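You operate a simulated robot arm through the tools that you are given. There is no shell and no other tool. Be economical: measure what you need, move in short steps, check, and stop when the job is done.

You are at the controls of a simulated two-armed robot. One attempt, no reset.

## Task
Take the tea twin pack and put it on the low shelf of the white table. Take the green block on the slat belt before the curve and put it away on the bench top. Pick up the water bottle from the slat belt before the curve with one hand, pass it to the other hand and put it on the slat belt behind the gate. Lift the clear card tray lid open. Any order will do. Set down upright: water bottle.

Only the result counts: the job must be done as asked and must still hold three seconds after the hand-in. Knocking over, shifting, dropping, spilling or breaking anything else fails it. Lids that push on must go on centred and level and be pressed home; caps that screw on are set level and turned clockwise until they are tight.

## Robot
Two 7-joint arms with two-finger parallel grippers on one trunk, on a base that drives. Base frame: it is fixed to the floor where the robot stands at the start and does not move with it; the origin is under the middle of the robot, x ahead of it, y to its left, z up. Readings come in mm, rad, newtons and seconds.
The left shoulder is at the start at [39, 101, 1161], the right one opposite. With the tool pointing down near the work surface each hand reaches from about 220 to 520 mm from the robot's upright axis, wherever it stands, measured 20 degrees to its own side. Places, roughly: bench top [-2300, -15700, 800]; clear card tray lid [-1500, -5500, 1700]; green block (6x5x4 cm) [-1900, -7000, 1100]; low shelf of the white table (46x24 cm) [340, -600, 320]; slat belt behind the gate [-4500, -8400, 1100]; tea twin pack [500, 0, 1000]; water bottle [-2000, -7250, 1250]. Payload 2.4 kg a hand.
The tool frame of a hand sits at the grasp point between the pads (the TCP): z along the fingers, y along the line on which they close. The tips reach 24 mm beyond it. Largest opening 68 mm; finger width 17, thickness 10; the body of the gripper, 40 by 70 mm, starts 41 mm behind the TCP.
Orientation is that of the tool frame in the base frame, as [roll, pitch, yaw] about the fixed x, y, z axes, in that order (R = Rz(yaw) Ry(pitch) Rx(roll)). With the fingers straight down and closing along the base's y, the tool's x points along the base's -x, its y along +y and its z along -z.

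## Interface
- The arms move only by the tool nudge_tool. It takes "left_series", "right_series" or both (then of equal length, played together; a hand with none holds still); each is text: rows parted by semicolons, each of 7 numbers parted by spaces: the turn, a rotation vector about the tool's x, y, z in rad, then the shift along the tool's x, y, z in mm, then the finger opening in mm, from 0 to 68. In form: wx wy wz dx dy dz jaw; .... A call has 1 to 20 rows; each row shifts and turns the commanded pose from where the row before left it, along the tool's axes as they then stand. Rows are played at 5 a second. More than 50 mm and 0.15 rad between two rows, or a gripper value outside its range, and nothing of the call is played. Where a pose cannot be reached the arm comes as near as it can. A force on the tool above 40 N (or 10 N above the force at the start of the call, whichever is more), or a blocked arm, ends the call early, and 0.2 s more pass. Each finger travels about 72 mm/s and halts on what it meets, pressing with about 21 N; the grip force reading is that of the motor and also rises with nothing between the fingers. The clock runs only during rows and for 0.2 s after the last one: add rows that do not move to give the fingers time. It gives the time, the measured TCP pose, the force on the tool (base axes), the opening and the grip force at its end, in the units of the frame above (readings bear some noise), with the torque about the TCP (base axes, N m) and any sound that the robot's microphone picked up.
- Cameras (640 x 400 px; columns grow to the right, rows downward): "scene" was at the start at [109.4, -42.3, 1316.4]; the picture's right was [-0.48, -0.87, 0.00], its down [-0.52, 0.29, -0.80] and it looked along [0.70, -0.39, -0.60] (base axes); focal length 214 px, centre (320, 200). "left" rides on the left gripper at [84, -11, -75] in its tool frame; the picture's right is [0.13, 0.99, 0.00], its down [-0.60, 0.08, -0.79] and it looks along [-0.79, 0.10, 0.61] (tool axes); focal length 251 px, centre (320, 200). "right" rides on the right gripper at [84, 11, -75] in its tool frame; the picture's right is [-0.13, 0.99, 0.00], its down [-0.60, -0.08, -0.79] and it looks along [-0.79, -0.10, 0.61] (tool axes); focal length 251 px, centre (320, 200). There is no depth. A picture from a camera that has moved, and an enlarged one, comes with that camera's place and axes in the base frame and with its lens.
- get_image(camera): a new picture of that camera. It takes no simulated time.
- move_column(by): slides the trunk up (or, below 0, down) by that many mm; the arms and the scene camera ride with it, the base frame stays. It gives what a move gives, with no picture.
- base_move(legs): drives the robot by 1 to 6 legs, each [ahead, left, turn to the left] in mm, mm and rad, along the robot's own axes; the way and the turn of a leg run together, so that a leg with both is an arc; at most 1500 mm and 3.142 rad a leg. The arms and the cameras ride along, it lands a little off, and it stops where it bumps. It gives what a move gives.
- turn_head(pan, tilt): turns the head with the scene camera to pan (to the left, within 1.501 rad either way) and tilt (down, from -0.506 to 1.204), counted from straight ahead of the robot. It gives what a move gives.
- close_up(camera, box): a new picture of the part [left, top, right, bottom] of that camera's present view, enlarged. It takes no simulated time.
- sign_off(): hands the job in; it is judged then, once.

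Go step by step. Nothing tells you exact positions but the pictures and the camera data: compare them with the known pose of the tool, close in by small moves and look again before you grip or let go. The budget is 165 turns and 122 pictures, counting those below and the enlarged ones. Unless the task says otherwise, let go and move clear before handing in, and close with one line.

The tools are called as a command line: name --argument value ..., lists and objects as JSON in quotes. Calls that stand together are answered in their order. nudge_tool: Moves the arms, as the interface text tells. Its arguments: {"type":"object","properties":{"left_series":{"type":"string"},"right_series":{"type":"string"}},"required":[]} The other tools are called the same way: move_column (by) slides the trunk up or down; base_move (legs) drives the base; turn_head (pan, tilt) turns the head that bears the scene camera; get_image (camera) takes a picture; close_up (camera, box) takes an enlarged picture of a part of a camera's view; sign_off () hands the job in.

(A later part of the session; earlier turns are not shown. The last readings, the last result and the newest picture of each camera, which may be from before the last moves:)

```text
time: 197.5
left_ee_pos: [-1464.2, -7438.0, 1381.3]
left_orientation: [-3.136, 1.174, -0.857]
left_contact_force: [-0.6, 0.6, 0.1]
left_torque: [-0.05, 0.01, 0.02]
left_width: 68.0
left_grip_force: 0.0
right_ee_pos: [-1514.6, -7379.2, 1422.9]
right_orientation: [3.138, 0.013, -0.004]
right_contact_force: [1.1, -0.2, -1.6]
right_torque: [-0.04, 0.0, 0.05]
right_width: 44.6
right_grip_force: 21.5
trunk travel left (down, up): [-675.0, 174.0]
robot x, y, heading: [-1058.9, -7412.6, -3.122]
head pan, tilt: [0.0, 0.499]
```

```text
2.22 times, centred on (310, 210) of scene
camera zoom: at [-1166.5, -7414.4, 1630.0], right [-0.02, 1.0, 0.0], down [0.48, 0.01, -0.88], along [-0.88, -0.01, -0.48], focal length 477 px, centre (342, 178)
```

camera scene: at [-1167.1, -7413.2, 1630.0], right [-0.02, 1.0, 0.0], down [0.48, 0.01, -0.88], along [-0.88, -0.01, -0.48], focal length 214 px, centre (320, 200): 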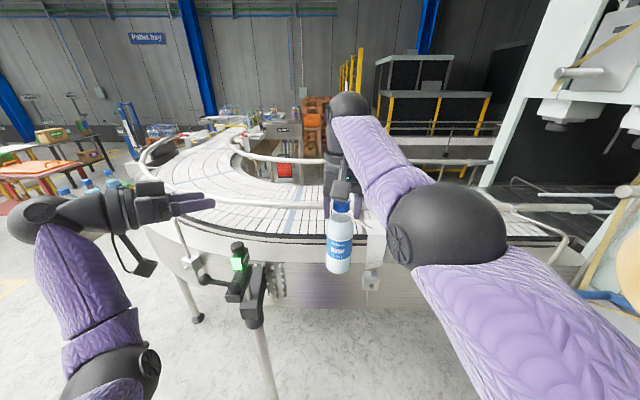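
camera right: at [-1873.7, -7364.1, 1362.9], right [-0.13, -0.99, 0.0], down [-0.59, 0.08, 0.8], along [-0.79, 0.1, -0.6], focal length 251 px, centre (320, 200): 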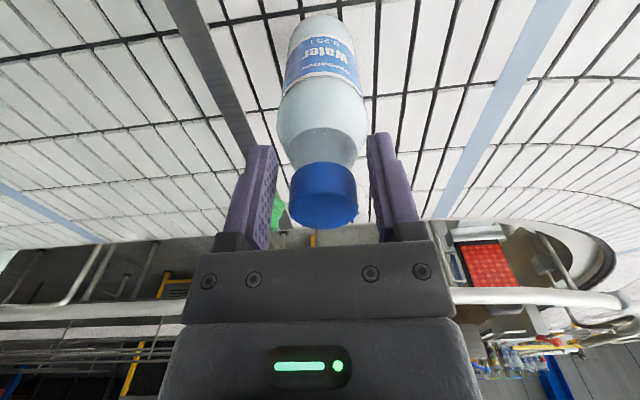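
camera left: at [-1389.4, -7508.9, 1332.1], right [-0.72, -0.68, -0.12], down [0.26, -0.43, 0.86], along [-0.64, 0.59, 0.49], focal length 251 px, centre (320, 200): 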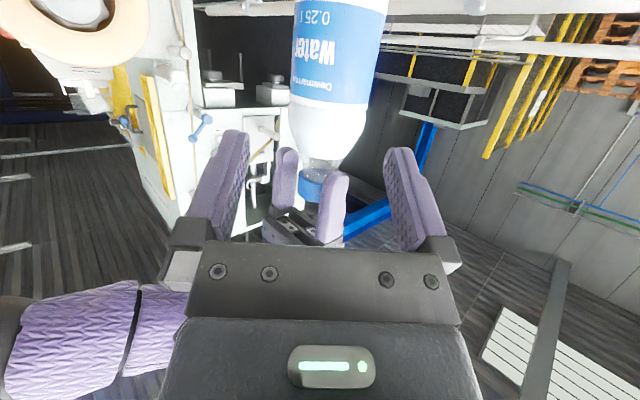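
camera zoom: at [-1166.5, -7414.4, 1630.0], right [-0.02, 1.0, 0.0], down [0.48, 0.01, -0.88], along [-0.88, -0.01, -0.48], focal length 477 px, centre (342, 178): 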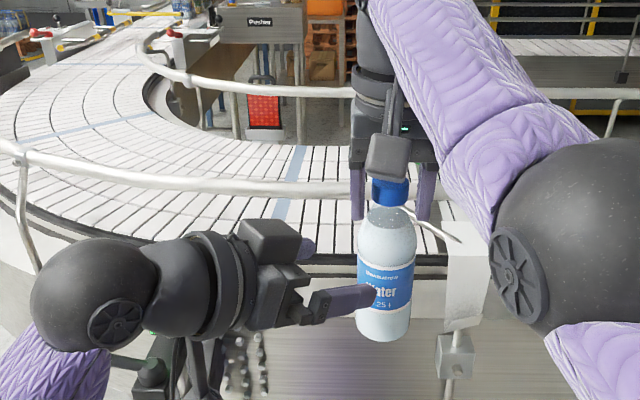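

Aligned; a 5 mm correction along the closing line, then slide in around the bottle.

nudge_tool --left_series "0 0 0 0 5 0 68; 0 0 0 0 0 20 68; 0 0 0 0 0 20 68; 0 0 0 0 0 20 68; 0 0 0 0 0 18 68; 0 0 0 0 0 0 68"

get_image --camera "left"

```text
time: 198.9
left_ee_pos: [-1514.4, -7384.6, 1350.2]
left_orientation: [-3.141, 1.174, -0.86]
left_contact_force: [19.8, -13.6, 7.1]
left_torque: [0.61, 1.01, 0.36]
left_width: 67.9
left_grip_force: 0.0
right_ee_pos: [-1513.2, -7376.7, 1424.4]
right_orientation: [3.141, 0.016, -0.009]
right_contact_force: [-20.0, 14.6, -9.2]
right_torque: [0.48, 0.38, -0.56]
right_width: 44.7
right_grip_force: 20.6
trunk travel left (down, up): [-675.0, 174.0]
robot x, y, heading: [-1061.8, -7412.5, -3.129]
head pan, tilt: [0.0, 0.499]
```

```text
37 pictures are left
camera left: at [-1440.3, -7456.8, 1302.3], right [-0.72, -0.68, -0.12], down [0.26, -0.43, 0.86], along [-0.64, 0.59, 0.49], focal length 251 px, centre (320, 200)
```

left: 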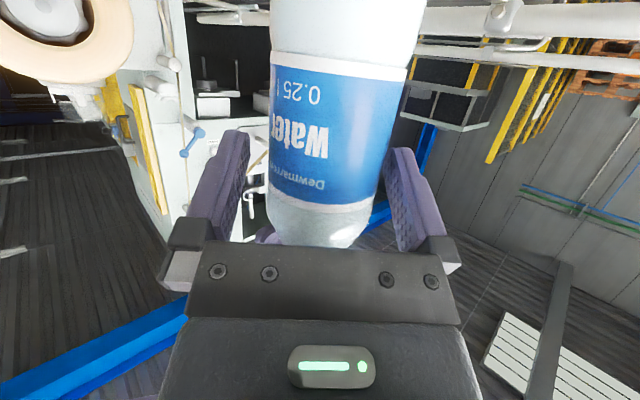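

The palm's upper edge has touched the bottle (about 24 N). I back off 9 mm along the hand axis and centre a bit more before closing.

nudge_tool --left_series "0 0 0 0 2 -5 68; 0 0 0 0 2 -4 68; 0 0 0 0 0 0 68"

get_image --camera "left"

```text
time: 199.7
left_ee_pos: [-1513.6, -7395.9, 1354.5]
left_orientation: [-3.138, 1.172, -0.857]
left_contact_force: [0.0, 0.5, -0.1]
left_torque: [0.0, 0.01, 0.03]
left_width: 68.1
left_grip_force: 0.0
right_ee_pos: [-1514.6, -7378.0, 1424.1]
right_orientation: [3.138, 0.013, -0.004]
right_contact_force: [-0.6, -0.7, -2.9]
right_torque: [-0.02, -0.07, 0.03]
right_width: 44.5
right_grip_force: 21.7
trunk travel left (down, up): [-675.0, 174.0]
robot x, y, heading: [-1059.9, -7412.5, -3.124]
head pan, tilt: [0.0, 0.499]
```

```text
36 pictures are left
camera left: at [-1437.9, -7465.8, 1305.2], right [-0.72, -0.68, -0.12], down [0.26, -0.43, 0.86], along [-0.64, 0.59, 0.49], focal length 251 px, centre (320, 200)
```

left: 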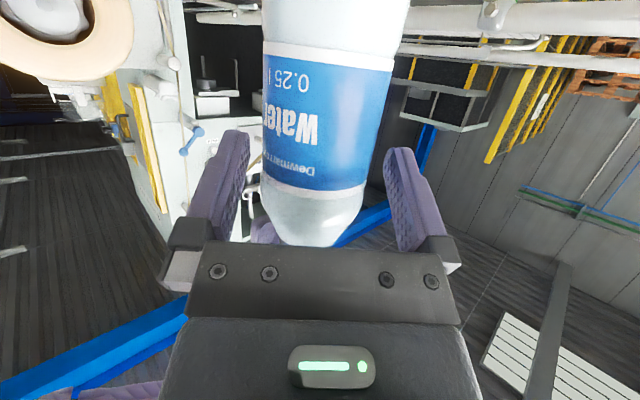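

nudge_tool --left_series "0 0 0 0 0 0 60; 0 0 0 0 0 0 50; 0 0 0 0 0 0 40; 0 0 0 0 0 0 30; 0 0 0 0 0 0 30"

get_image --camera "left"

```text
time: 200.9
left_ee_pos: [-1512.1, -7394.8, 1353.7]
left_orientation: [-3.139, 1.172, -0.859]
left_contact_force: [7.6, 7.2, 0.4]
left_torque: [-0.31, 0.21, -0.2]
left_width: 54.3
left_grip_force: 20.9
right_ee_pos: [-1514.4, -7378.5, 1424.2]
right_orientation: [3.138, 0.016, -0.003]
right_contact_force: [-8.4, -6.2, -0.3]
right_torque: [-0.17, 0.34, 0.06]
right_width: 44.5
right_grip_force: 21.0
trunk travel left (down, up): [-675.0, 174.0]
robot x, y, heading: [-1060.1, -7412.2, -3.129]
head pan, tilt: [0.0, 0.499]
```

```text
35 pictures are left
camera left: at [-1437.7, -7465.6, 1305.2], right [-0.72, -0.68, -0.12], down [0.26, -0.43, 0.86], along [-0.64, 0.59, 0.49], focal length 251 px, centre (320, 200)
```

left: 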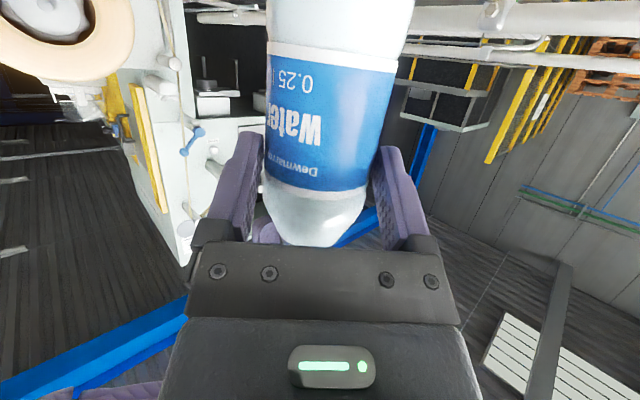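

Left hand holds the bottle (54 mm). Now I open the right hand and withdraw it forward and up, away from the neck.

nudge_tool --right_series "0 0 0 0 0 0 30; 0 0 0 0 0 0 50; 0 0 0 0 0 0 68; 0 0 0 0 0 0 68"

nudge_tool --left_series "0 0 0 14 0 6 30; 0 0 0 14 0 6 30; 0 0 0 14 0 6 30; 0 0 0 14 0 6 30; 0 0 0 0 0 0 30" --right_series "0 0 0 0 0 0 68; 0 0 0 0 0 0 68; 0 0 0 0 0 0 68; 0 0 0 0 0 0 68; 0 0 0 0 0 0 68"

get_image --camera "scene"

```text
time: 201.9
left_ee_pos: [-1513.3, -7395.1, 1354.0]
left_orientation: [-3.139, 1.17, -0.857]
left_contact_force: [-0.6, -7.2, 0.2]
left_torque: [0.36, -0.04, -0.02]
left_width: 54.4
left_grip_force: 21.5
right_ee_pos: [-1514.5, -7377.4, 1424.3]
right_orientation: [3.139, 0.012, -0.005]
right_contact_force: [-0.3, 6.5, -0.2]
right_torque: [0.16, 0.03, 0.04]
right_width: 62.3
right_grip_force: 0.0
trunk travel left (down, up): [-675.0, 174.0]
robot x, y, heading: [-1058.4, -7411.4, -3.126]
head pan, tilt: [0.0, 0.499]
```

```text
time: 203.1
left_ee_pos: [-1512.9, -7393.3, 1291.7]
left_orientation: [-3.138, 1.171, -0.86]
left_contact_force: [0.3, -0.5, -0.2]
left_torque: [-0.02, 0.01, 0.02]
left_width: 54.6
left_grip_force: 20.8
right_ee_pos: [-1514.7, -7378.8, 1424.0]
right_orientation: [3.138, 0.013, -0.005]
right_contact_force: [-0.1, 0.1, 0.0]
right_torque: [-0.01, 0.01, 0.0]
right_width: 68.1
right_grip_force: 0.0
trunk travel left (down, up): [-675.0, 174.0]
robot x, y, heading: [-1059.3, -7412.4, -3.126]
head pan, tilt: [0.0, 0.499]
```

```text
34 pictures are left
camera scene: at [-1166.6, -7413.8, 1630.0], right [-0.02, 1.0, 0.0], down [0.48, 0.01, -0.88], along [-0.88, -0.01, -0.48], focal length 214 px, centre (320, 200)
```

scene: 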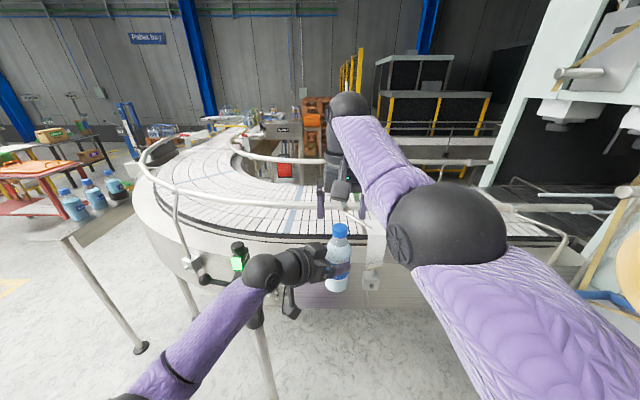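

Handover done: the bottle is in the left hand. Next I move the right hand aside to the right, raise the left with the bottle, and yaw the right hand by 90° so its camera clears the rail when picking the block.

nudge_tool --left_series "0 0 0 0 0 0 30; 0 0 0 0 0 0 30; 0 0 0 0 0 0 30; 0 0 0 0 0 0 30; 0 0 0 0 0 0 30; 0 0 0 -15 0 -6 30; 0 0 0 -15 0 -6 30; 0 0 0 -15 0 -6 30; 0 0 0 -15 0 -6 30; 0 0 0 -15 0 -6 30; 0 0 0 -15 0 -6 30; 0 0 0 0 0 0 30" --right_series "0 0 0 0 -30 0 68; 0 0 0 0 -40 0 68; 0 0 0 0 -40 0 68; 0 0 0 0 -40 0 68; 0 0 0 0 -30 10 68; 0 0 -0.145 0 0 0 68; 0 0 -0.145 0 0 0 68; 0 0 -0.145 0 0 0 68; 0 0 -0.145 0 0 0 68; 0 0 -0.145 0 0 0 68; 0 0 -0.145 0 0 0 68; 0 0 -0.145 0 0 0 68"

nudge_tool --right_series "0 0 -0.14 0 0 0 68; 0 0 -0.14 0 0 0 68; 0 0 -0.14 0 0 0 68; 0 0 -0.135 0 0 0 68; 0 0 0 0 0 0 68"

get_image --camera "scene"

```text
time: 204.7
left_ee_pos: [-1513.6, -7394.3, 1317.9]
left_orientation: [-3.135, 1.17, -0.859]
left_contact_force: [-0.3, -0.1, 0.1]
left_torque: [-0.07, -0.02, 0.0]
left_width: 54.3
left_grip_force: 20.8
right_ee_pos: [-1515.0, -7198.7, 1412.8]
right_orientation: [3.137, 0.024, 0.202]
right_contact_force: [-0.3, -2.2, -0.6]
right_torque: [0.1, 0.01, -0.18]
right_width: 68.2
right_grip_force: 0.0
right hand out of reach, approached as far as the arm can: row 1
trunk travel left (down, up): [-675.0, 174.0]
robot x, y, heading: [-1063.9, -7413.5, -3.127]
head pan, tilt: [0.0, 0.499]
stopped in row 7 (right hand): the force on the tool passed its limit at 86 N (the readings are from after the stop); the commanded pose is now the measured one
```

```text
time: 205.0
left_ee_pos: [-1513.1, -7394.5, 1318.0]
left_orientation: [-3.136, 1.168, -0.859]
left_contact_force: [-0.5, -0.2, 0.0]
left_torque: [-0.02, -0.04, -0.02]
left_width: 54.0
left_grip_force: 21.0
right_ee_pos: [-1517.0, -7198.9, 1413.2]
right_orientation: [3.136, 0.034, 0.221]
right_contact_force: [-1.0, -2.7, 0.5]
right_torque: [0.17, 0.05, -0.16]
right_width: 68.1
right_grip_force: 0.0
trunk travel left (down, up): [-675.0, 174.0]
robot x, y, heading: [-1058.9, -7412.1, -3.128]
head pan, tilt: [0.0, 0.499]
stopped in row 1 (right hand): the force on the tool passed its limit at 76 N (the readings are from after the stop); the commanded pose is now the measured one
```

```text
33 pictures are left
camera scene: at [-1166.7, -7413.8, 1630.0], right [-0.02, 1.0, 0.0], down [0.48, 0.01, -0.88], along [-0.88, -0.01, -0.48], focal length 214 px, centre (320, 200)
```

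scene: 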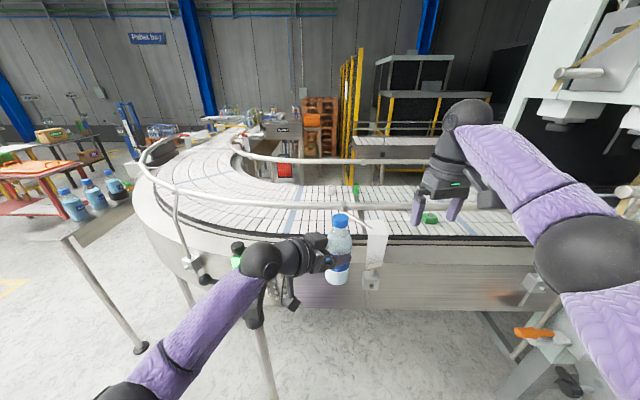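

The camera bumps the forearm that way; I turn it the other way (camera to the left) and finish raising the left hand.

nudge_tool --left_series "0 0 0 -15 0 -6 30; 0 0 0 -15 0 -6 30; 0 0 0 -15 0 -6 30; 0 0 0 -15 0 -6 30; 0 0 0 0 0 0 30; 0 0 0 0 0 0 30; 0 0 0 0 0 0 30; 0 0 0 0 0 0 30; 0 0 0 0 0 0 30; 0 0 0 0 0 0 30; 0 0 0 0 0 0 30; 0 0 0 0 0 0 30; 0 0 0 0 0 0 30" --right_series "0 0 0.149 0 0 0 68; 0 0 0.149 0 0 0 68; 0 0 0.149 0 0 0 68; 0 0 0.149 0 0 0 68; 0 0 0.149 0 0 0 68; 0 0 0.149 0 0 0 68; 0 0 0.149 0 0 0 68; 0 0 0.149 0 0 0 68; 0 0 0.149 0 0 0 68; 0 0 0.149 0 0 0 68; 0 0 0.149 0 0 0 68; 0 0 0.149 0 0 0 68; 0 0 0 0 0 0 68"

```text
time: 207.8
left_ee_pos: [-1513.6, -7393.6, 1381.9]
left_orientation: [-3.139, 1.169, -0.859]
left_contact_force: [-0.2, 0.4, -2.5]
left_torque: [-0.01, -0.03, 0.04]
left_width: 54.2
left_grip_force: 21.2
right_ee_pos: [-1517.9, -7197.9, 1413.3]
right_orientation: [3.109, -0.013, -1.57]
right_contact_force: [0.5, -0.8, 0.6]
right_torque: [-0.03, -0.02, 0.01]
right_width: 67.7
right_grip_force: 0.0
trunk travel left (down, up): [-675.0, 174.0]
robot x, y, heading: [-1062.5, -7407.9, -3.124]
head pan, tilt: [0.0, 0.499]
```

base_move --legs '[[0, -210, 0], [200, 0, 0]]'

get_image --camera "scene"

```text
time: 210.6
left_ee_pos: [-1720.1, -7184.8, 1382.0]
left_orientation: [-3.137, 1.167, -0.859]
left_contact_force: [0.2, -0.5, -3.4]
left_torque: [-0.04, 0.0, 0.0]
left_width: 54.2
left_grip_force: 21.2
right_ee_pos: [-1722.6, -6988.8, 1414.3]
right_orientation: [3.113, -0.011, -1.568]
right_contact_force: [-0.5, 0.1, -0.7]
right_torque: [-0.02, 0.0, 0.02]
right_width: 68.1
right_grip_force: 0.1
trunk travel left (down, up): [-675.0, 174.0]
robot x, y, heading: [-1264.4, -7201.8, -3.127]
head pan, tilt: [0.0, 0.499]
```

```text
32 pictures are left
camera scene: at [-1372.5, -7204.6, 1629.9], right [-0.02, 1.0, 0.0], down [0.48, 0.01, -0.88], along [-0.88, -0.01, -0.48], focal length 214 px, centre (320, 200)
```

scene: 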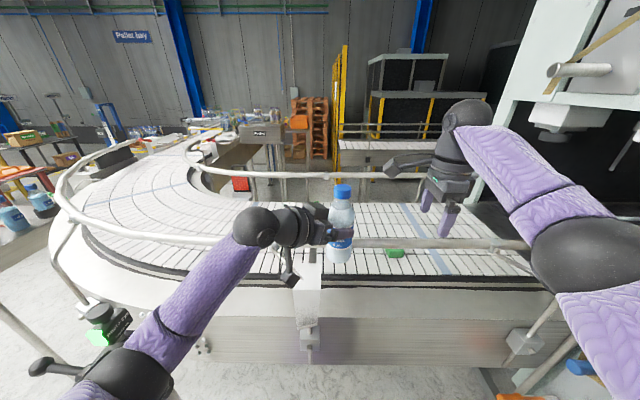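

The bottle is clear of the rail. I advance 200 mm, then use the right wrist camera to locate the block.

base_move --legs '[[200, 0, 0]]'

nudge_tool --right_series "0 0 0 0 0 35 68; 0 0 0 0 0 35 68; 0 0 0 0 0 35 68; 0 0 0 0 0 0 68"

get_image --camera "right"

```text
time: 212.2
left_ee_pos: [-1918.5, -7187.7, 1381.8]
left_orientation: [-3.137, 1.169, -0.859]
left_contact_force: [-0.8, -0.8, -2.9]
left_torque: [-0.03, -0.04, 0.01]
left_width: 54.5
left_grip_force: 21.4
right_ee_pos: [-1920.0, -6991.4, 1412.5]
right_orientation: [3.113, -0.011, -1.569]
right_contact_force: [-0.4, -0.7, -0.6]
right_torque: [-0.03, 0.0, 0.01]
right_width: 68.0
right_grip_force: 0.0
trunk travel left (down, up): [-675.0, 174.0]
robot x, y, heading: [-1462.1, -7207.9, -3.122]
head pan, tilt: [0.0, 0.499]
```

```text
time: 213.2
left_ee_pos: [-1917.6, -7186.8, 1382.5]
left_orientation: [-3.14, 1.17, -0.86]
left_contact_force: [-0.3, -0.1, -2.4]
left_torque: [-0.05, -0.03, -0.01]
left_width: 54.3
left_grip_force: 21.2
right_ee_pos: [-1922.5, -6993.5, 1307.5]
right_orientation: [3.109, -0.012, -1.569]
right_contact_force: [-0.2, 0.0, 0.0]
right_torque: [-0.01, 0.0, 0.01]
right_width: 68.0
right_grip_force: 0.1
trunk travel left (down, up): [-675.0, 174.0]
robot x, y, heading: [-1465.5, -7205.9, -3.129]
head pan, tilt: [0.0, 0.499]
```

```text
31 pictures are left
camera right: at [-1930.7, -7075.0, 1382.5], right [-0.99, 0.13, 0.03], down [0.1, 0.61, 0.78], along [0.08, 0.78, -0.62], focal length 251 px, centre (320, 200)
```

right: 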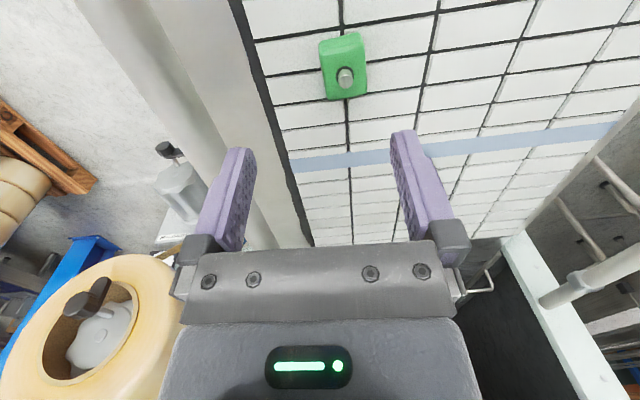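

The block's centre is about (-1946,-6958), top ≈1147. I move over it and partly down.

nudge_tool --right_series "0 0 0 -17 12 20 68; 0 0 0 -18 11.5 20 68; 0 0 0 0 0 35 68; 0 0 0 0 0 35 68; 0 0 0 0 0 0 68"

get_image --camera "right"

```text
time: 214.4
left_ee_pos: [-1916.5, -7187.3, 1383.2]
left_orientation: [-3.138, 1.17, -0.86]
left_contact_force: [-0.1, -0.5, -3.3]
left_torque: [-0.04, -0.04, -0.01]
left_width: 54.3
left_grip_force: 20.8
right_ee_pos: [-1935.4, -6957.6, 1200.7]
right_orientation: [3.109, -0.013, -1.568]
right_contact_force: [-0.3, 0.3, -1.7]
right_torque: [0.02, 0.02, -0.02]
right_width: 68.0
right_grip_force: 0.1
right hand out of reach, approached as far as the arm can: row 3, 4
trunk travel left (down, up): [-675.0, 174.0]
robot x, y, heading: [-1462.9, -7205.6, -3.127]
head pan, tilt: [0.0, 0.499]
```

```text
30 pictures are left
camera right: at [-1944.5, -7040.6, 1275.1], right [-0.99, 0.13, 0.03], down [0.1, 0.61, 0.78], along [0.08, 0.78, -0.62], focal length 251 px, centre (320, 200)
```

right: 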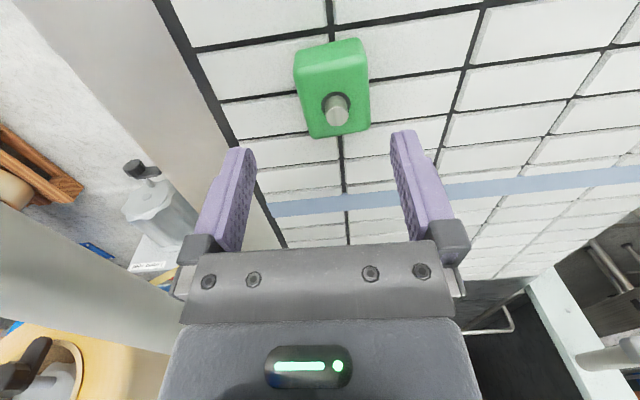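

Near the reach limit; I drive the base 55 mm closer and draw the hand back accordingly.

base_move --legs '[[55, 0, 0]]'

nudge_tool --right_series "0 0 0 0 -22 0 68; 0 0 0 0 -22 0 68; 0 0 0 0 0 15 68; 0 0 0 0 0 0 68"

get_image --camera "right"

```text
time: 215.4
left_ee_pos: [-1973.3, -7186.9, 1379.9]
left_orientation: [-3.134, 1.17, -0.858]
left_contact_force: [-0.7, 0.0, -3.3]
left_torque: [-0.04, -0.04, 0.01]
left_width: 54.4
left_grip_force: 21.2
right_ee_pos: [-1991.8, -6959.9, 1199.9]
right_orientation: [3.111, -0.012, -1.569]
right_contact_force: [-1.2, -0.2, -0.7]
right_torque: [-0.01, -0.03, 0.0]
right_width: 67.7
right_grip_force: 0.0
trunk travel left (down, up): [-675.0, 174.0]
robot x, y, heading: [-1518.7, -7207.6, -3.129]
head pan, tilt: [0.0, 0.499]
```

```text
time: 216.4
left_ee_pos: [-1972.3, -7187.6, 1381.8]
left_orientation: [-3.136, 1.169, -0.862]
left_contact_force: [0.6, -0.1, -3.2]
left_torque: [-0.02, -0.04, -0.03]
left_width: 54.3
left_grip_force: 21.0
right_ee_pos: [-1986.8, -6955.3, 1180.3]
right_orientation: [3.109, -0.012, -1.569]
right_contact_force: [0.2, 0.0, 0.1]
right_torque: [0.0, 0.02, 0.02]
right_width: 67.5
right_grip_force: 0.0
right hand out of reach, approached as far as the arm can: row 1, 2
trunk travel left (down, up): [-675.0, 174.0]
robot x, y, heading: [-1518.4, -7205.7, -3.127]
head pan, tilt: [0.0, 0.499]
```

```text
29 pictures are left
camera right: at [-1995.9, -7037.2, 1255.5], right [-0.99, 0.13, 0.03], down [0.1, 0.61, 0.78], along [0.08, 0.78, -0.62], focal length 251 px, centre (320, 200)
```

right: 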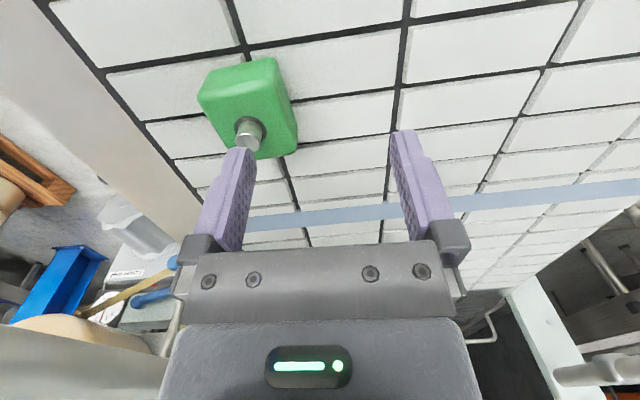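

Only the base can shift it along x here, so I back the base by 33 mm to centre over the block and check.

base_move --legs '[[-33, 0, 0]]'

get_image --camera "right"

```text
time: 217.2
left_ee_pos: [-1937.1, -7187.4, 1382.5]
left_orientation: [-3.14, 1.171, -0.862]
left_contact_force: [0.4, 0.4, -2.3]
left_torque: [-0.04, -0.05, 0.01]
left_width: 54.3
left_grip_force: 21.4
right_ee_pos: [-1952.9, -6954.7, 1181.7]
right_orientation: [3.107, -0.012, -1.569]
right_contact_force: [-0.4, -0.1, -0.2]
right_torque: [-0.02, 0.04, -0.03]
right_width: 68.0
right_grip_force: 0.2
trunk travel left (down, up): [-675.0, 174.0]
robot x, y, heading: [-1487.9, -7205.5, -3.131]
head pan, tilt: [0.0, 0.499]
```

```text
28 pictures are left
camera right: at [-1961.4, -7036.9, 1256.3], right [-0.99, 0.13, 0.03], down [0.1, 0.61, 0.78], along [0.08, 0.78, -0.62], focal length 251 px, centre (320, 200)
```

right: 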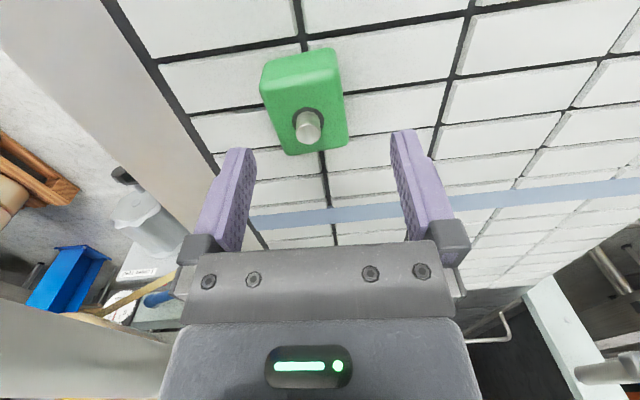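

Centred. I descend 45 mm and close.

nudge_tool --right_series "0 0 0 5 0 15 68; 0 0 0 0 0 15 68; 0 0 0 0 0 14 68; 0 0 0 0 0 0 68"

get_image --camera "right"

```text
time: 218.2
left_ee_pos: [-1938.6, -7187.4, 1383.5]
left_orientation: [-3.136, 1.169, -0.862]
left_contact_force: [-0.2, -0.4, -2.8]
left_torque: [-0.06, -0.08, 0.0]
left_width: 54.3
left_grip_force: 20.9
right_ee_pos: [-1942.2, -6961.1, 1141.4]
right_orientation: [3.111, -0.013, -1.57]
right_contact_force: [0.8, -0.9, 0.0]
right_torque: [0.0, 0.03, -0.03]
right_width: 68.1
right_grip_force: 0.1
right hand out of reach, approached as far as the arm can: row 1, 2, 3
trunk travel left (down, up): [-675.0, 174.0]
robot x, y, heading: [-1485.8, -7204.0, -3.13]
head pan, tilt: [0.0, 0.499]
```

```text
27 pictures are left
camera right: at [-1951.2, -7043.2, 1215.7], right [-0.99, 0.13, 0.03], down [0.1, 0.61, 0.78], along [0.08, 0.78, -0.62], focal length 251 px, centre (320, 200)
```

right: 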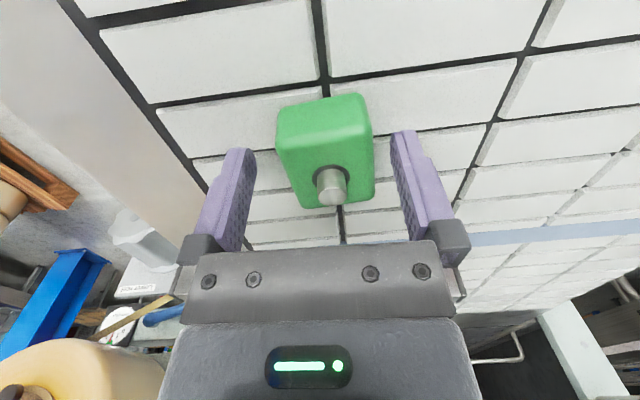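

The block's top may be lower (~1120) than I assumed; I descend further in small steps watching the force.

nudge_tool --right_series "0 0 0 -8 5 6 68; 0 0 0 0 0 6 68; 0 0 0 0 0 5 68; 0 0 0 0 0 0 68"

get_image --camera "right"

```text
time: 219.2
left_ee_pos: [-1939.6, -7186.8, 1381.0]
left_orientation: [-3.139, 1.169, -0.861]
left_contact_force: [-0.6, -0.2, -3.2]
left_torque: [-0.08, -0.04, -0.02]
left_width: 54.3
left_grip_force: 20.9
right_ee_pos: [-1936.7, -6953.5, 1128.5]
right_orientation: [3.11, -0.013, -1.569]
right_contact_force: [1.0, 0.4, 0.2]
right_torque: [0.0, 0.01, -0.03]
right_width: 68.0
right_grip_force: 0.1
right hand out of reach, approached as far as the arm can: row 1, 3
trunk travel left (down, up): [-675.0, 174.0]
robot x, y, heading: [-1487.3, -7202.8, -3.125]
head pan, tilt: [0.0, 0.499]
```

```text
26 pictures are left
camera right: at [-1945.6, -7037.3, 1203.0], right [-0.99, 0.13, 0.03], down [0.1, 0.61, 0.78], along [0.08, 0.78, -0.62], focal length 251 px, centre (320, 200)
```

right: 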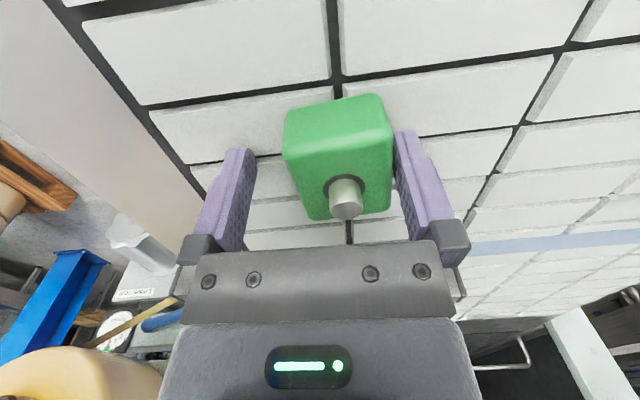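

Still no contact; the hand drifted toward the robot, so I nudge the base forward 14 mm and descend further.

base_move --legs '[[14, 0, 0]]'

nudge_tool --right_series "0 0 0 0 0 5 68; 0 0 0 0 0 5 68; 0 0 0 0 0 5 68; 0 0 0 0 0 0 68"

get_image --camera "right"

```text
time: 220.0
left_ee_pos: [-1953.4, -7187.5, 1382.4]
left_orientation: [-3.136, 1.169, -0.86]
left_contact_force: [-0.1, 0.4, -2.6]
left_torque: [-0.06, -0.04, -0.01]
left_width: 54.2
left_grip_force: 20.7
right_ee_pos: [-1951.2, -6954.7, 1127.7]
right_orientation: [3.109, -0.013, -1.569]
right_contact_force: [0.7, 0.8, -0.1]
right_torque: [0.0, 0.0, 0.0]
right_width: 68.2
right_grip_force: 0.1
trunk travel left (down, up): [-675.0, 174.0]
robot x, y, heading: [-1496.0, -7211.0, -3.123]
head pan, tilt: [0.0, 0.499]
```

```text
time: 220.6
left_ee_pos: [-1949.2, -7189.4, 1383.7]
left_orientation: [-3.139, 1.171, -0.861]
left_contact_force: [0.4, 0.3, -2.7]
left_torque: [-0.05, -0.02, 0.01]
left_width: 53.9
left_grip_force: 20.2
right_ee_pos: [-1948.7, -6955.4, 1125.7]
right_orientation: [3.098, -0.005, -1.569]
right_contact_force: [2.6, -1.3, 18.9]
right_torque: [0.12, -0.93, -0.14]
right_width: 68.1
right_grip_force: 0.1
right hand out of reach, approached as far as the arm can: row 1, 3
trunk travel left (down, up): [-675.0, 174.0]
robot x, y, heading: [-1501.3, -7207.3, -3.127]
head pan, tilt: [0.0, 0.499]
stopped in row 3 (right hand): the force on the tool passed its limit at 48 N (the readings are from after the stop); the commanded pose is now the measured one
```

```text
25 pictures are left
camera right: at [-1956.3, -7038.8, 1200.3], right [-0.99, 0.13, 0.04], down [0.11, 0.61, 0.79], along [0.07, 0.78, -0.62], focal length 251 px, centre (320, 200)
```

right: 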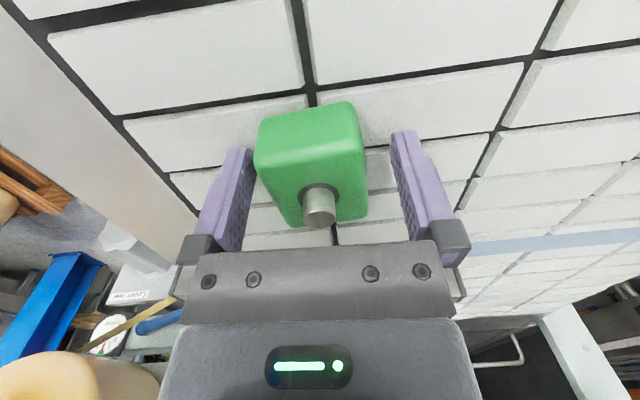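

The left-image finger tip landed on the block's edge. I raise 12 mm, back the base 6 mm, and descend again.

nudge_tool --right_series "0 0 0 0 0 -8 68; 0 0 0 0 0 -6 68; 0 0 0 0 0 0 68"

base_move --legs '[[-6, 0, 0]]'

get_image --camera "right"

```text
time: 221.4
left_ee_pos: [-1952.3, -7186.8, 1382.0]
left_orientation: [-3.137, 1.171, -0.86]
left_contact_force: [-0.7, 0.0, -2.6]
left_torque: [-0.04, -0.04, -0.03]
left_width: 54.1
left_grip_force: 21.2
right_ee_pos: [-1953.1, -6953.5, 1136.3]
right_orientation: [3.103, -0.007, -1.569]
right_contact_force: [0.7, -0.1, -0.8]
right_torque: [-0.01, 0.02, 0.01]
right_width: 67.9
right_grip_force: 0.0
right hand out of reach, approached as far as the arm can: row 2
trunk travel left (down, up): [-675.0, 174.0]
robot x, y, heading: [-1497.6, -7207.1, -3.126]
head pan, tilt: [0.0, 0.499]
```

```text
time: 222.2
left_ee_pos: [-1946.0, -7187.4, 1383.2]
left_orientation: [-3.136, 1.169, -0.861]
left_contact_force: [0.1, -0.3, -3.1]
left_torque: [-0.03, -0.08, 0.0]
left_width: 54.6
left_grip_force: 20.6
right_ee_pos: [-1947.1, -6952.9, 1136.1]
right_orientation: [3.105, -0.007, -1.57]
right_contact_force: [0.2, 0.6, -0.1]
right_torque: [0.0, -0.01, -0.01]
right_width: 67.9
right_grip_force: 0.0
trunk travel left (down, up): [-675.0, 174.0]
robot x, y, heading: [-1495.7, -7204.8, -3.13]
head pan, tilt: [0.0, 0.499]
```

```text
24 pictures are left
camera right: at [-1954.7, -7036.0, 1210.4], right [-0.99, 0.13, 0.04], down [0.11, 0.61, 0.79], along [0.08, 0.78, -0.62], focal length 251 px, centre (320, 200)
```

right: 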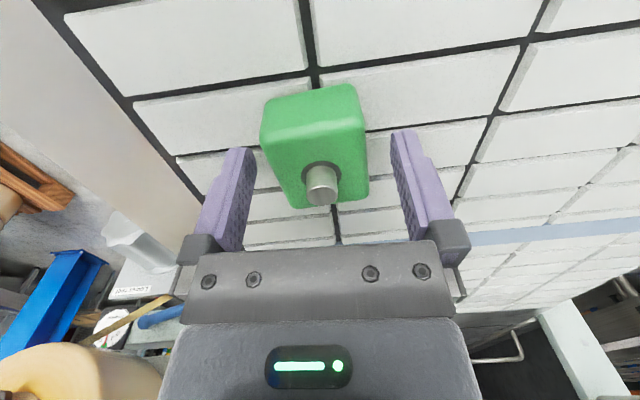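

nudge_tool --right_series "0 0 0 0 -2 5 68; 0 0 0 0 0 5 68; 0 0 0 0 0 5 68; 0 0 0 0 0 4 68; 0 0 0 0 0 0 68"

get_image --camera "right"

```text
time: 223.1
left_ee_pos: [-1945.4, -7188.2, 1381.6]
left_orientation: [-3.137, 1.169, -0.861]
left_contact_force: [-0.4, -0.4, -2.6]
left_torque: [-0.03, -0.02, -0.02]
left_width: 54.2
left_grip_force: 21.6
right_ee_pos: [-1944.4, -6952.7, 1126.7]
right_orientation: [3.09, -0.002, -1.569]
right_contact_force: [-0.1, 1.1, 19.7]
right_torque: [0.17, -0.86, 0.02]
right_width: 68.0
right_grip_force: 0.0
right hand out of reach, approached as far as the arm can: row 4
trunk travel left (down, up): [-675.0, 174.0]
robot x, y, heading: [-1496.4, -7206.7, -3.132]
head pan, tilt: [0.0, 0.499]
stopped in row 4 (right hand): the force on the tool passed its limit at 49 N (the readings are from after the stop); the commanded pose is now the measured one
```

```text
23 pictures are left
camera right: at [-1951.7, -7036.6, 1200.3], right [-0.99, 0.13, 0.05], down [0.12, 0.61, 0.79], along [0.07, 0.79, -0.62], focal length 251 px, centre (320, 200)
```

right: 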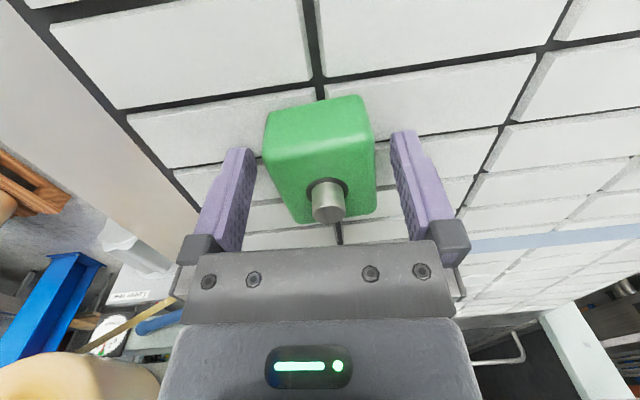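

The finger is touching the belt itself (z≈1101), and the block sits between the fingers. I raise 3 mm, close and lift.

nudge_tool --right_series "0 0 0 0 0 -4 68; 0 0 0 0 0 0 55; 0 0 0 0 0 0 40; 0 0 0 0 0 0 30; 0 0 0 0 0 0 30; 0 0 0 0 0 0 30; 0 0 0 0 0 -20 30; 0 0 0 0 0 -25 30; 0 0 0 0 0 0 30"

get_image --camera "right"

```text
time: 225.1
left_ee_pos: [-1945.4, -7186.5, 1382.2]
left_orientation: [-3.135, 1.17, -0.859]
left_contact_force: [-0.2, -0.3, -2.1]
left_torque: [-0.04, -0.03, -0.01]
left_width: 54.2
left_grip_force: 20.9
right_ee_pos: [-1957.1, -6947.9, 1167.8]
right_orientation: [3.096, -0.004, -1.57]
right_contact_force: [-0.8, -0.7, -1.2]
right_torque: [0.02, 0.01, -0.02]
right_width: 43.7
right_grip_force: 20.7
right hand out of reach, approached as far as the arm can: row 7, 8
trunk travel left (down, up): [-675.0, 174.0]
robot x, y, heading: [-1494.4, -7205.5, -3.125]
head pan, tilt: [0.0, 0.499]
```

```text
22 pictures are left
camera right: at [-1965.6, -7032.0, 1242.3], right [-0.99, 0.13, 0.04], down [0.11, 0.61, 0.79], along [0.07, 0.78, -0.62], focal length 251 px, centre (320, 200)
```

right: 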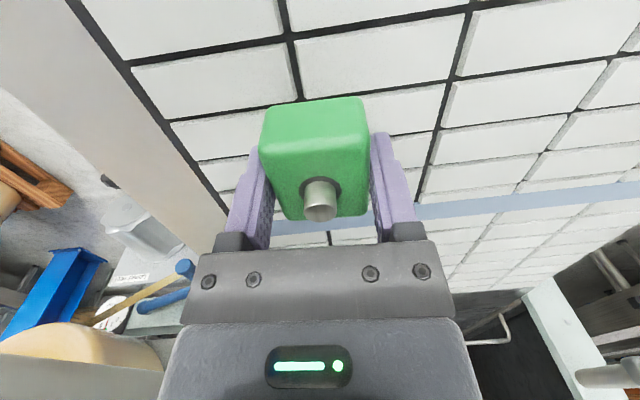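

The block is gripped. I lift it above the rail, back away from the belt, and look left for the route to the gate.

nudge_tool --right_series "0 0 0 0 0 -30 30; 0 0 0 0 0 -30 30; 0 0 0 0 0 -30 30; 0 0 0 0 0 -30 30; 0 0 0 0 0 -30 30; 0 0 0 0 0 -30 30; 0 0 0 0 0 0 30"

base_move --legs '[[-600, 0, 0]]'

turn_head --pan 0.7 --tilt 0.2

get_image --camera "scene"

```text
time: 226.7
left_ee_pos: [-1947.2, -7186.3, 1381.4]
left_orientation: [-3.135, 1.168, -0.859]
left_contact_force: [0.0, 0.1, -2.4]
left_torque: [-0.07, -0.02, 0.0]
left_width: 54.4
left_grip_force: 20.9
right_ee_pos: [-1972.6, -6942.6, 1344.9]
right_orientation: [3.095, -0.004, -1.57]
right_contact_force: [0.9, 0.7, -1.0]
right_torque: [-0.02, -0.02, -0.01]
right_width: 43.5
right_grip_force: 21.4
right hand out of reach, approached as far as the arm can: row 1, 2, 3, 4
trunk travel left (down, up): [-675.0, 174.0]
robot x, y, heading: [-1495.1, -7207.6, -3.13]
head pan, tilt: [0.0, 0.499]
```

```text
time: 230.1
left_ee_pos: [-1345.1, -7176.7, 1382.4]
left_orientation: [-3.138, 1.171, -0.866]
left_contact_force: [-0.3, 0.4, -2.7]
left_torque: [-0.05, -0.06, 0.02]
left_width: 54.4
left_grip_force: 20.6
right_ee_pos: [-1368.9, -6933.0, 1344.8]
right_orientation: [3.093, -0.004, -1.573]
right_contact_force: [-0.5, 0.7, -1.4]
right_torque: [0.01, 0.0, -0.03]
right_width: 43.7
right_grip_force: 21.5
trunk travel left (down, up): [-675.0, 174.0]
robot x, y, heading: [-895.7, -7201.5, -3.127]
head pan, tilt: [0.0, 0.499]
```

```text
time: 231.1
left_ee_pos: [-1343.5, -7177.8, 1381.5]
left_orientation: [-3.137, 1.169, -0.864]
left_contact_force: [0.0, -0.2, -3.3]
left_torque: [-0.03, -0.06, 0.01]
left_width: 54.1
left_grip_force: 20.7
right_ee_pos: [-1369.6, -6933.0, 1344.9]
right_orientation: [3.096, -0.004, -1.573]
right_contact_force: [0.4, 0.1, -0.6]
right_torque: [0.01, -0.02, 0.0]
right_width: 43.8
right_grip_force: 21.5
trunk travel left (down, up): [-675.0, 174.0]
robot x, y, heading: [-886.1, -7203.3, -3.13]
head pan, tilt: [0.7, 0.201]
```

```text
21 pictures are left
camera scene: at [-977.0, -7259.8, 1657.7], right [-0.65, 0.76, 0.0], down [0.15, 0.13, -0.98], along [-0.74, -0.64, -0.2], focal length 214 px, centre (320, 200)
```

scene: 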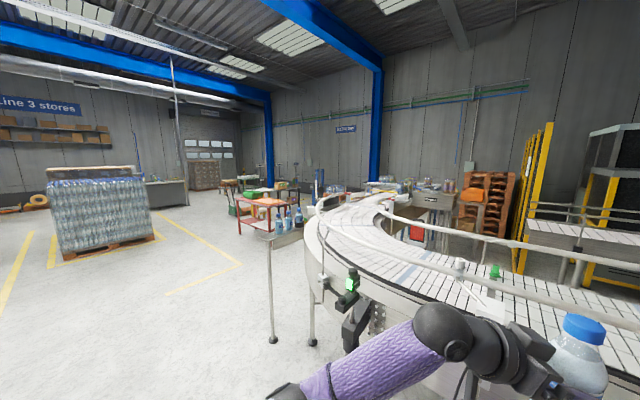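

The belt curves toward -x; I'll go around its outer side. I drive left to y≈-9600, then ahead, and look toward the gate.

base_move --legs '[[0, 1200, 0], [0, 1200, 0], [1200, 0, 0], [900, 0, 0]]'

turn_head --pan -0.5 --tilt 0.15

get_image --camera "scene"

```text
time: 252.9
left_ee_pos: [-3443.4, -9585.0, 1382.4]
left_orientation: [-3.137, 1.167, -0.865]
left_contact_force: [-0.2, -1.0, -3.1]
left_torque: [-0.01, -0.05, 0.01]
left_width: 54.4
left_grip_force: 21.1
right_ee_pos: [-3469.3, -9341.0, 1343.4]
right_orientation: [3.096, -0.003, -1.571]
right_contact_force: [-0.6, 0.4, 0.0]
right_torque: [-0.02, -0.01, 0.01]
right_width: 43.7
right_grip_force: 20.9
trunk travel left (down, up): [-675.0, 174.0]
robot x, y, heading: [-2991.3, -9607.7, -3.13]
head pan, tilt: [0.7, 0.201]
```

```text
time: 254.3
left_ee_pos: [-3444.3, -9585.4, 1380.8]
left_orientation: [-3.135, 1.168, -0.862]
left_contact_force: [1.0, 0.1, -2.6]
left_torque: [-0.04, -0.01, 0.01]
left_width: 54.3
left_grip_force: 20.8
right_ee_pos: [-3469.0, -9342.0, 1344.7]
right_orientation: [3.093, -0.001, -1.572]
right_contact_force: [0.6, 0.1, -1.6]
right_torque: [0.02, -0.01, 0.0]
right_width: 43.8
right_grip_force: 20.9
trunk travel left (down, up): [-675.0, 174.0]
robot x, y, heading: [-2988.7, -9608.3, -3.13]
head pan, tilt: [-0.499, 0.15]
```

```text
20 pictures are left
camera scene: at [-3087.1, -9563.2, 1662.4], right [0.47, 0.88, 0.0], down [0.13, -0.07, -0.99], along [-0.87, 0.46, -0.15], focal length 214 px, centre (320, 200)
```

scene: 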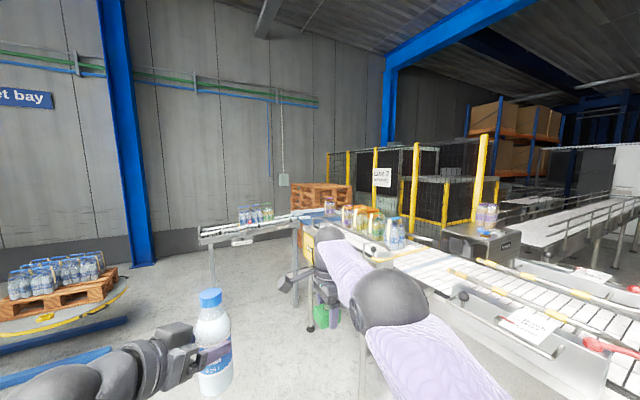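

close_up --camera "scene" --box '[200, 170, 460, 300]'

close_up --camera "scene" --box '[400, 180, 640, 380]'

```text
2.46 times, centred on (330, 235) of scene
camera zoom: at [-3087.1, -9563.2, 1662.4], right [0.47, 0.88, 0.0], down [0.13, -0.07, -0.99], along [-0.87, 0.46, -0.15], focal length 528 px, centre (295, 114)
```

zoom: 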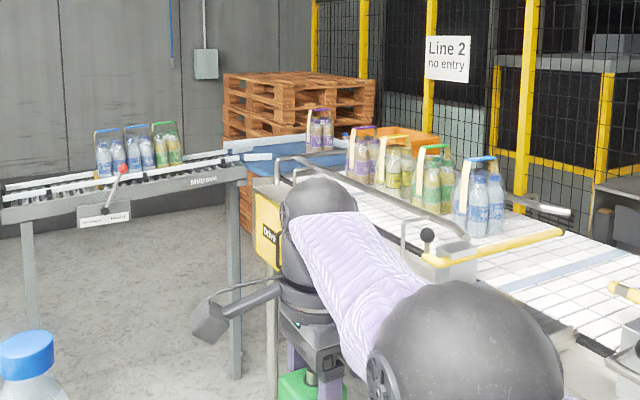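

```text
2.00 times, centred on (520, 280) of scene
camera zoom: at [-3087.1, -9563.2, 1662.4], right [0.47, 0.88, 0.0], down [0.13, -0.07, -0.99], along [-0.87, 0.46, -0.15], focal length 429 px, centre (-80, 40)
```

zoom: 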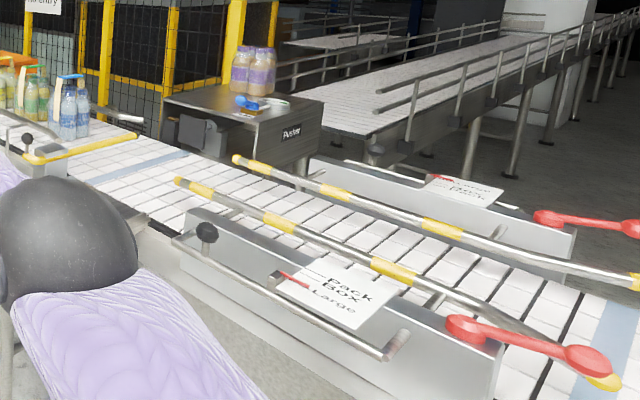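

I see the gate bar (about x≈-3950, y≈-8400…-8700) and packs queued behind it at y≈-8430. I drive further along, turn to face the belt there, and look.

base_move --legs '[[1400, 0, 0], [0, 0, -1.57], [150, 0, 0]]'

turn_head --pan 0.0 --tilt 0.4

get_image --camera "scene"

```text
time: 266.1
left_ee_pos: [-4377.5, -9024.6, 1380.9]
left_orientation: [-3.133, 1.168, -2.423]
left_contact_force: [-0.6, 0.2, -2.7]
left_torque: [-0.04, 0.03, -0.04]
left_width: 54.4
left_grip_force: 21.3
right_ee_pos: [-4136.0, -8997.5, 1343.2]
right_orientation: [3.097, -0.003, -3.132]
right_contact_force: [-0.2, -0.2, -0.9]
right_torque: [-0.01, 0.02, 0.01]
right_width: 43.7
right_grip_force: 21.6
trunk travel left (down, up): [-675.0, 174.0]
robot x, y, heading: [-4390.9, -9479.6, 1.589]
head pan, tilt: [-0.499, 0.15]
```

```text
time: 267.0
left_ee_pos: [-4378.4, -9024.7, 1381.6]
left_orientation: [-3.136, 1.167, -2.425]
left_contact_force: [0.1, -0.2, -2.9]
left_torque: [-0.06, 0.06, 0.01]
left_width: 54.5
left_grip_force: 21.1
right_ee_pos: [-4133.8, -8997.2, 1343.6]
right_orientation: [3.095, -0.002, -3.133]
right_contact_force: [-0.6, 0.7, -1.0]
right_torque: [-0.02, 0.01, 0.0]
right_width: 44.0
right_grip_force: 20.9
trunk travel left (down, up): [-675.0, 174.0]
robot x, y, heading: [-4395.2, -9479.1, 1.591]
head pan, tilt: [0.0, 0.4]
```

```text
17 pictures are left
camera scene: at [-4398.9, -9373.1, 1639.1], right [1.0, 0.02, 0.0], down [0.01, -0.39, -0.92], along [-0.02, 0.92, -0.39], focal length 214 px, centre (320, 200)
```

scene: 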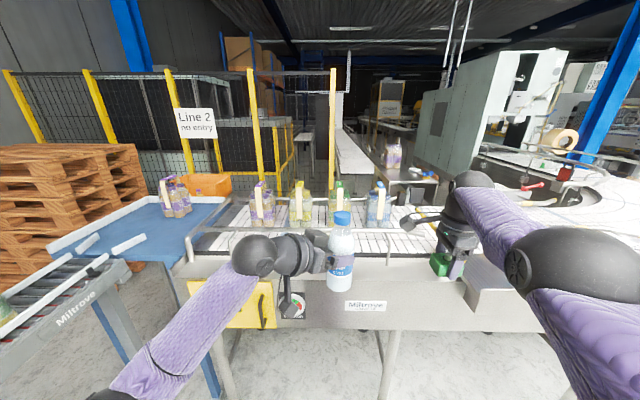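

close_up --camera "scene" --box '[170, 165, 450, 300]'

```text
2.29 times, centred on (310, 232) of scene
camera zoom: at [-4398.9, -9373.1, 1639.1], right [1.0, 0.02, 0.0], down [0.01, -0.39, -0.92], along [-0.02, 0.92, -0.39], focal length 490 px, centre (343, 126)
```

zoom: 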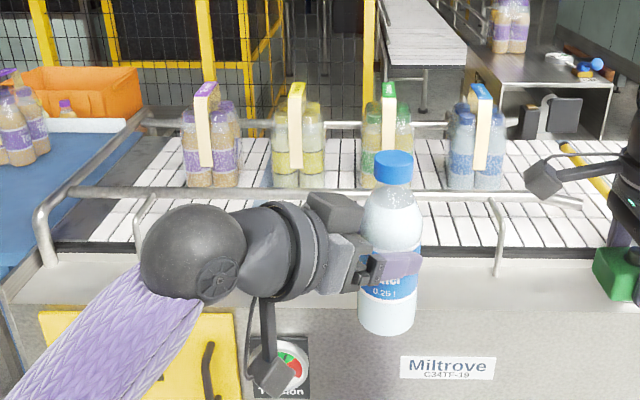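

Behind the gate there is a free strip of belt (y≈-8640…-8450) in front of the queued packs, behind a near rail (y≈-8640, z≈1205). To get the left forearm to come in from above, I raise the trunk and lower the left hand correspondingly.

move_column --by 170

nudge_tool --left_series "0 0 0 23 0 9.7 30; 0 0 0 23 0 9.7 30; 0 0 0 23 0 9.7 30; 0 0 0 23 0 9.7 30; 0 0 0 23 0 9.7 30; 0 0 0 23 0 9.7 30; 0 0 0 23 0 9.7 30; 0 0 0 0 0 0 30"

get_image --camera "scene"

```text
time: 268.9
left_ee_pos: [-4378.6, -9024.1, 1551.0]
left_orientation: [-3.137, 1.167, -2.424]
left_contact_force: [0.4, 0.5, -3.0]
left_torque: [-0.03, 0.05, 0.01]
left_width: 54.3
left_grip_force: 21.2
right_ee_pos: [-4134.9, -8998.1, 1514.2]
right_orientation: [3.097, -0.004, -3.133]
right_contact_force: [-0.2, -0.1, -1.1]
right_torque: [0.01, -0.01, -0.01]
right_width: 43.6
right_grip_force: 20.9
trunk travel left (down, up): [-845.0, 4.0]
robot x, y, heading: [-4392.2, -9481.0, 1.588]
head pan, tilt: [0.0, 0.4]
```

```text
time: 270.7
left_ee_pos: [-4379.6, -9026.2, 1376.8]
left_orientation: [-3.136, 1.168, -2.425]
left_contact_force: [-0.7, 0.4, -3.8]
left_torque: [-0.04, 0.04, -0.02]
left_width: 54.0
left_grip_force: 21.0
right_ee_pos: [-4135.2, -8997.7, 1514.0]
right_orientation: [3.094, -0.003, -3.132]
right_contact_force: [0.2, -0.9, -0.4]
right_torque: [0.0, 0.01, 0.01]
right_width: 43.7
right_grip_force: 21.1
trunk travel left (down, up): [-845.0, 4.0]
robot x, y, heading: [-4397.2, -9479.5, 1.593]
head pan, tilt: [0.0, 0.4]
```

```text
15 pictures are left
camera scene: at [-4399.0, -9374.8, 1809.2], right [1.0, 0.02, 0.0], down [0.01, -0.39, -0.92], along [-0.02, 0.92, -0.39], focal length 214 px, centre (320, 200)
```

scene: 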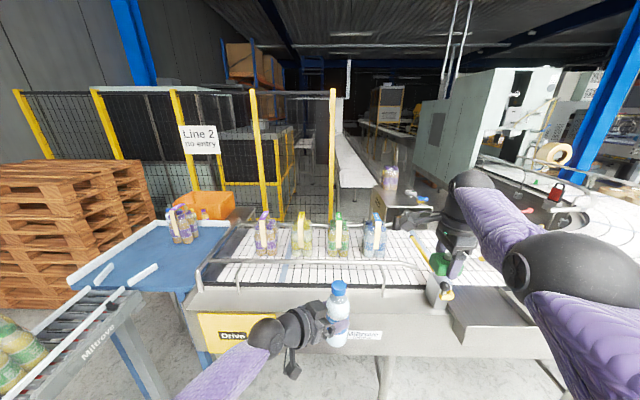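

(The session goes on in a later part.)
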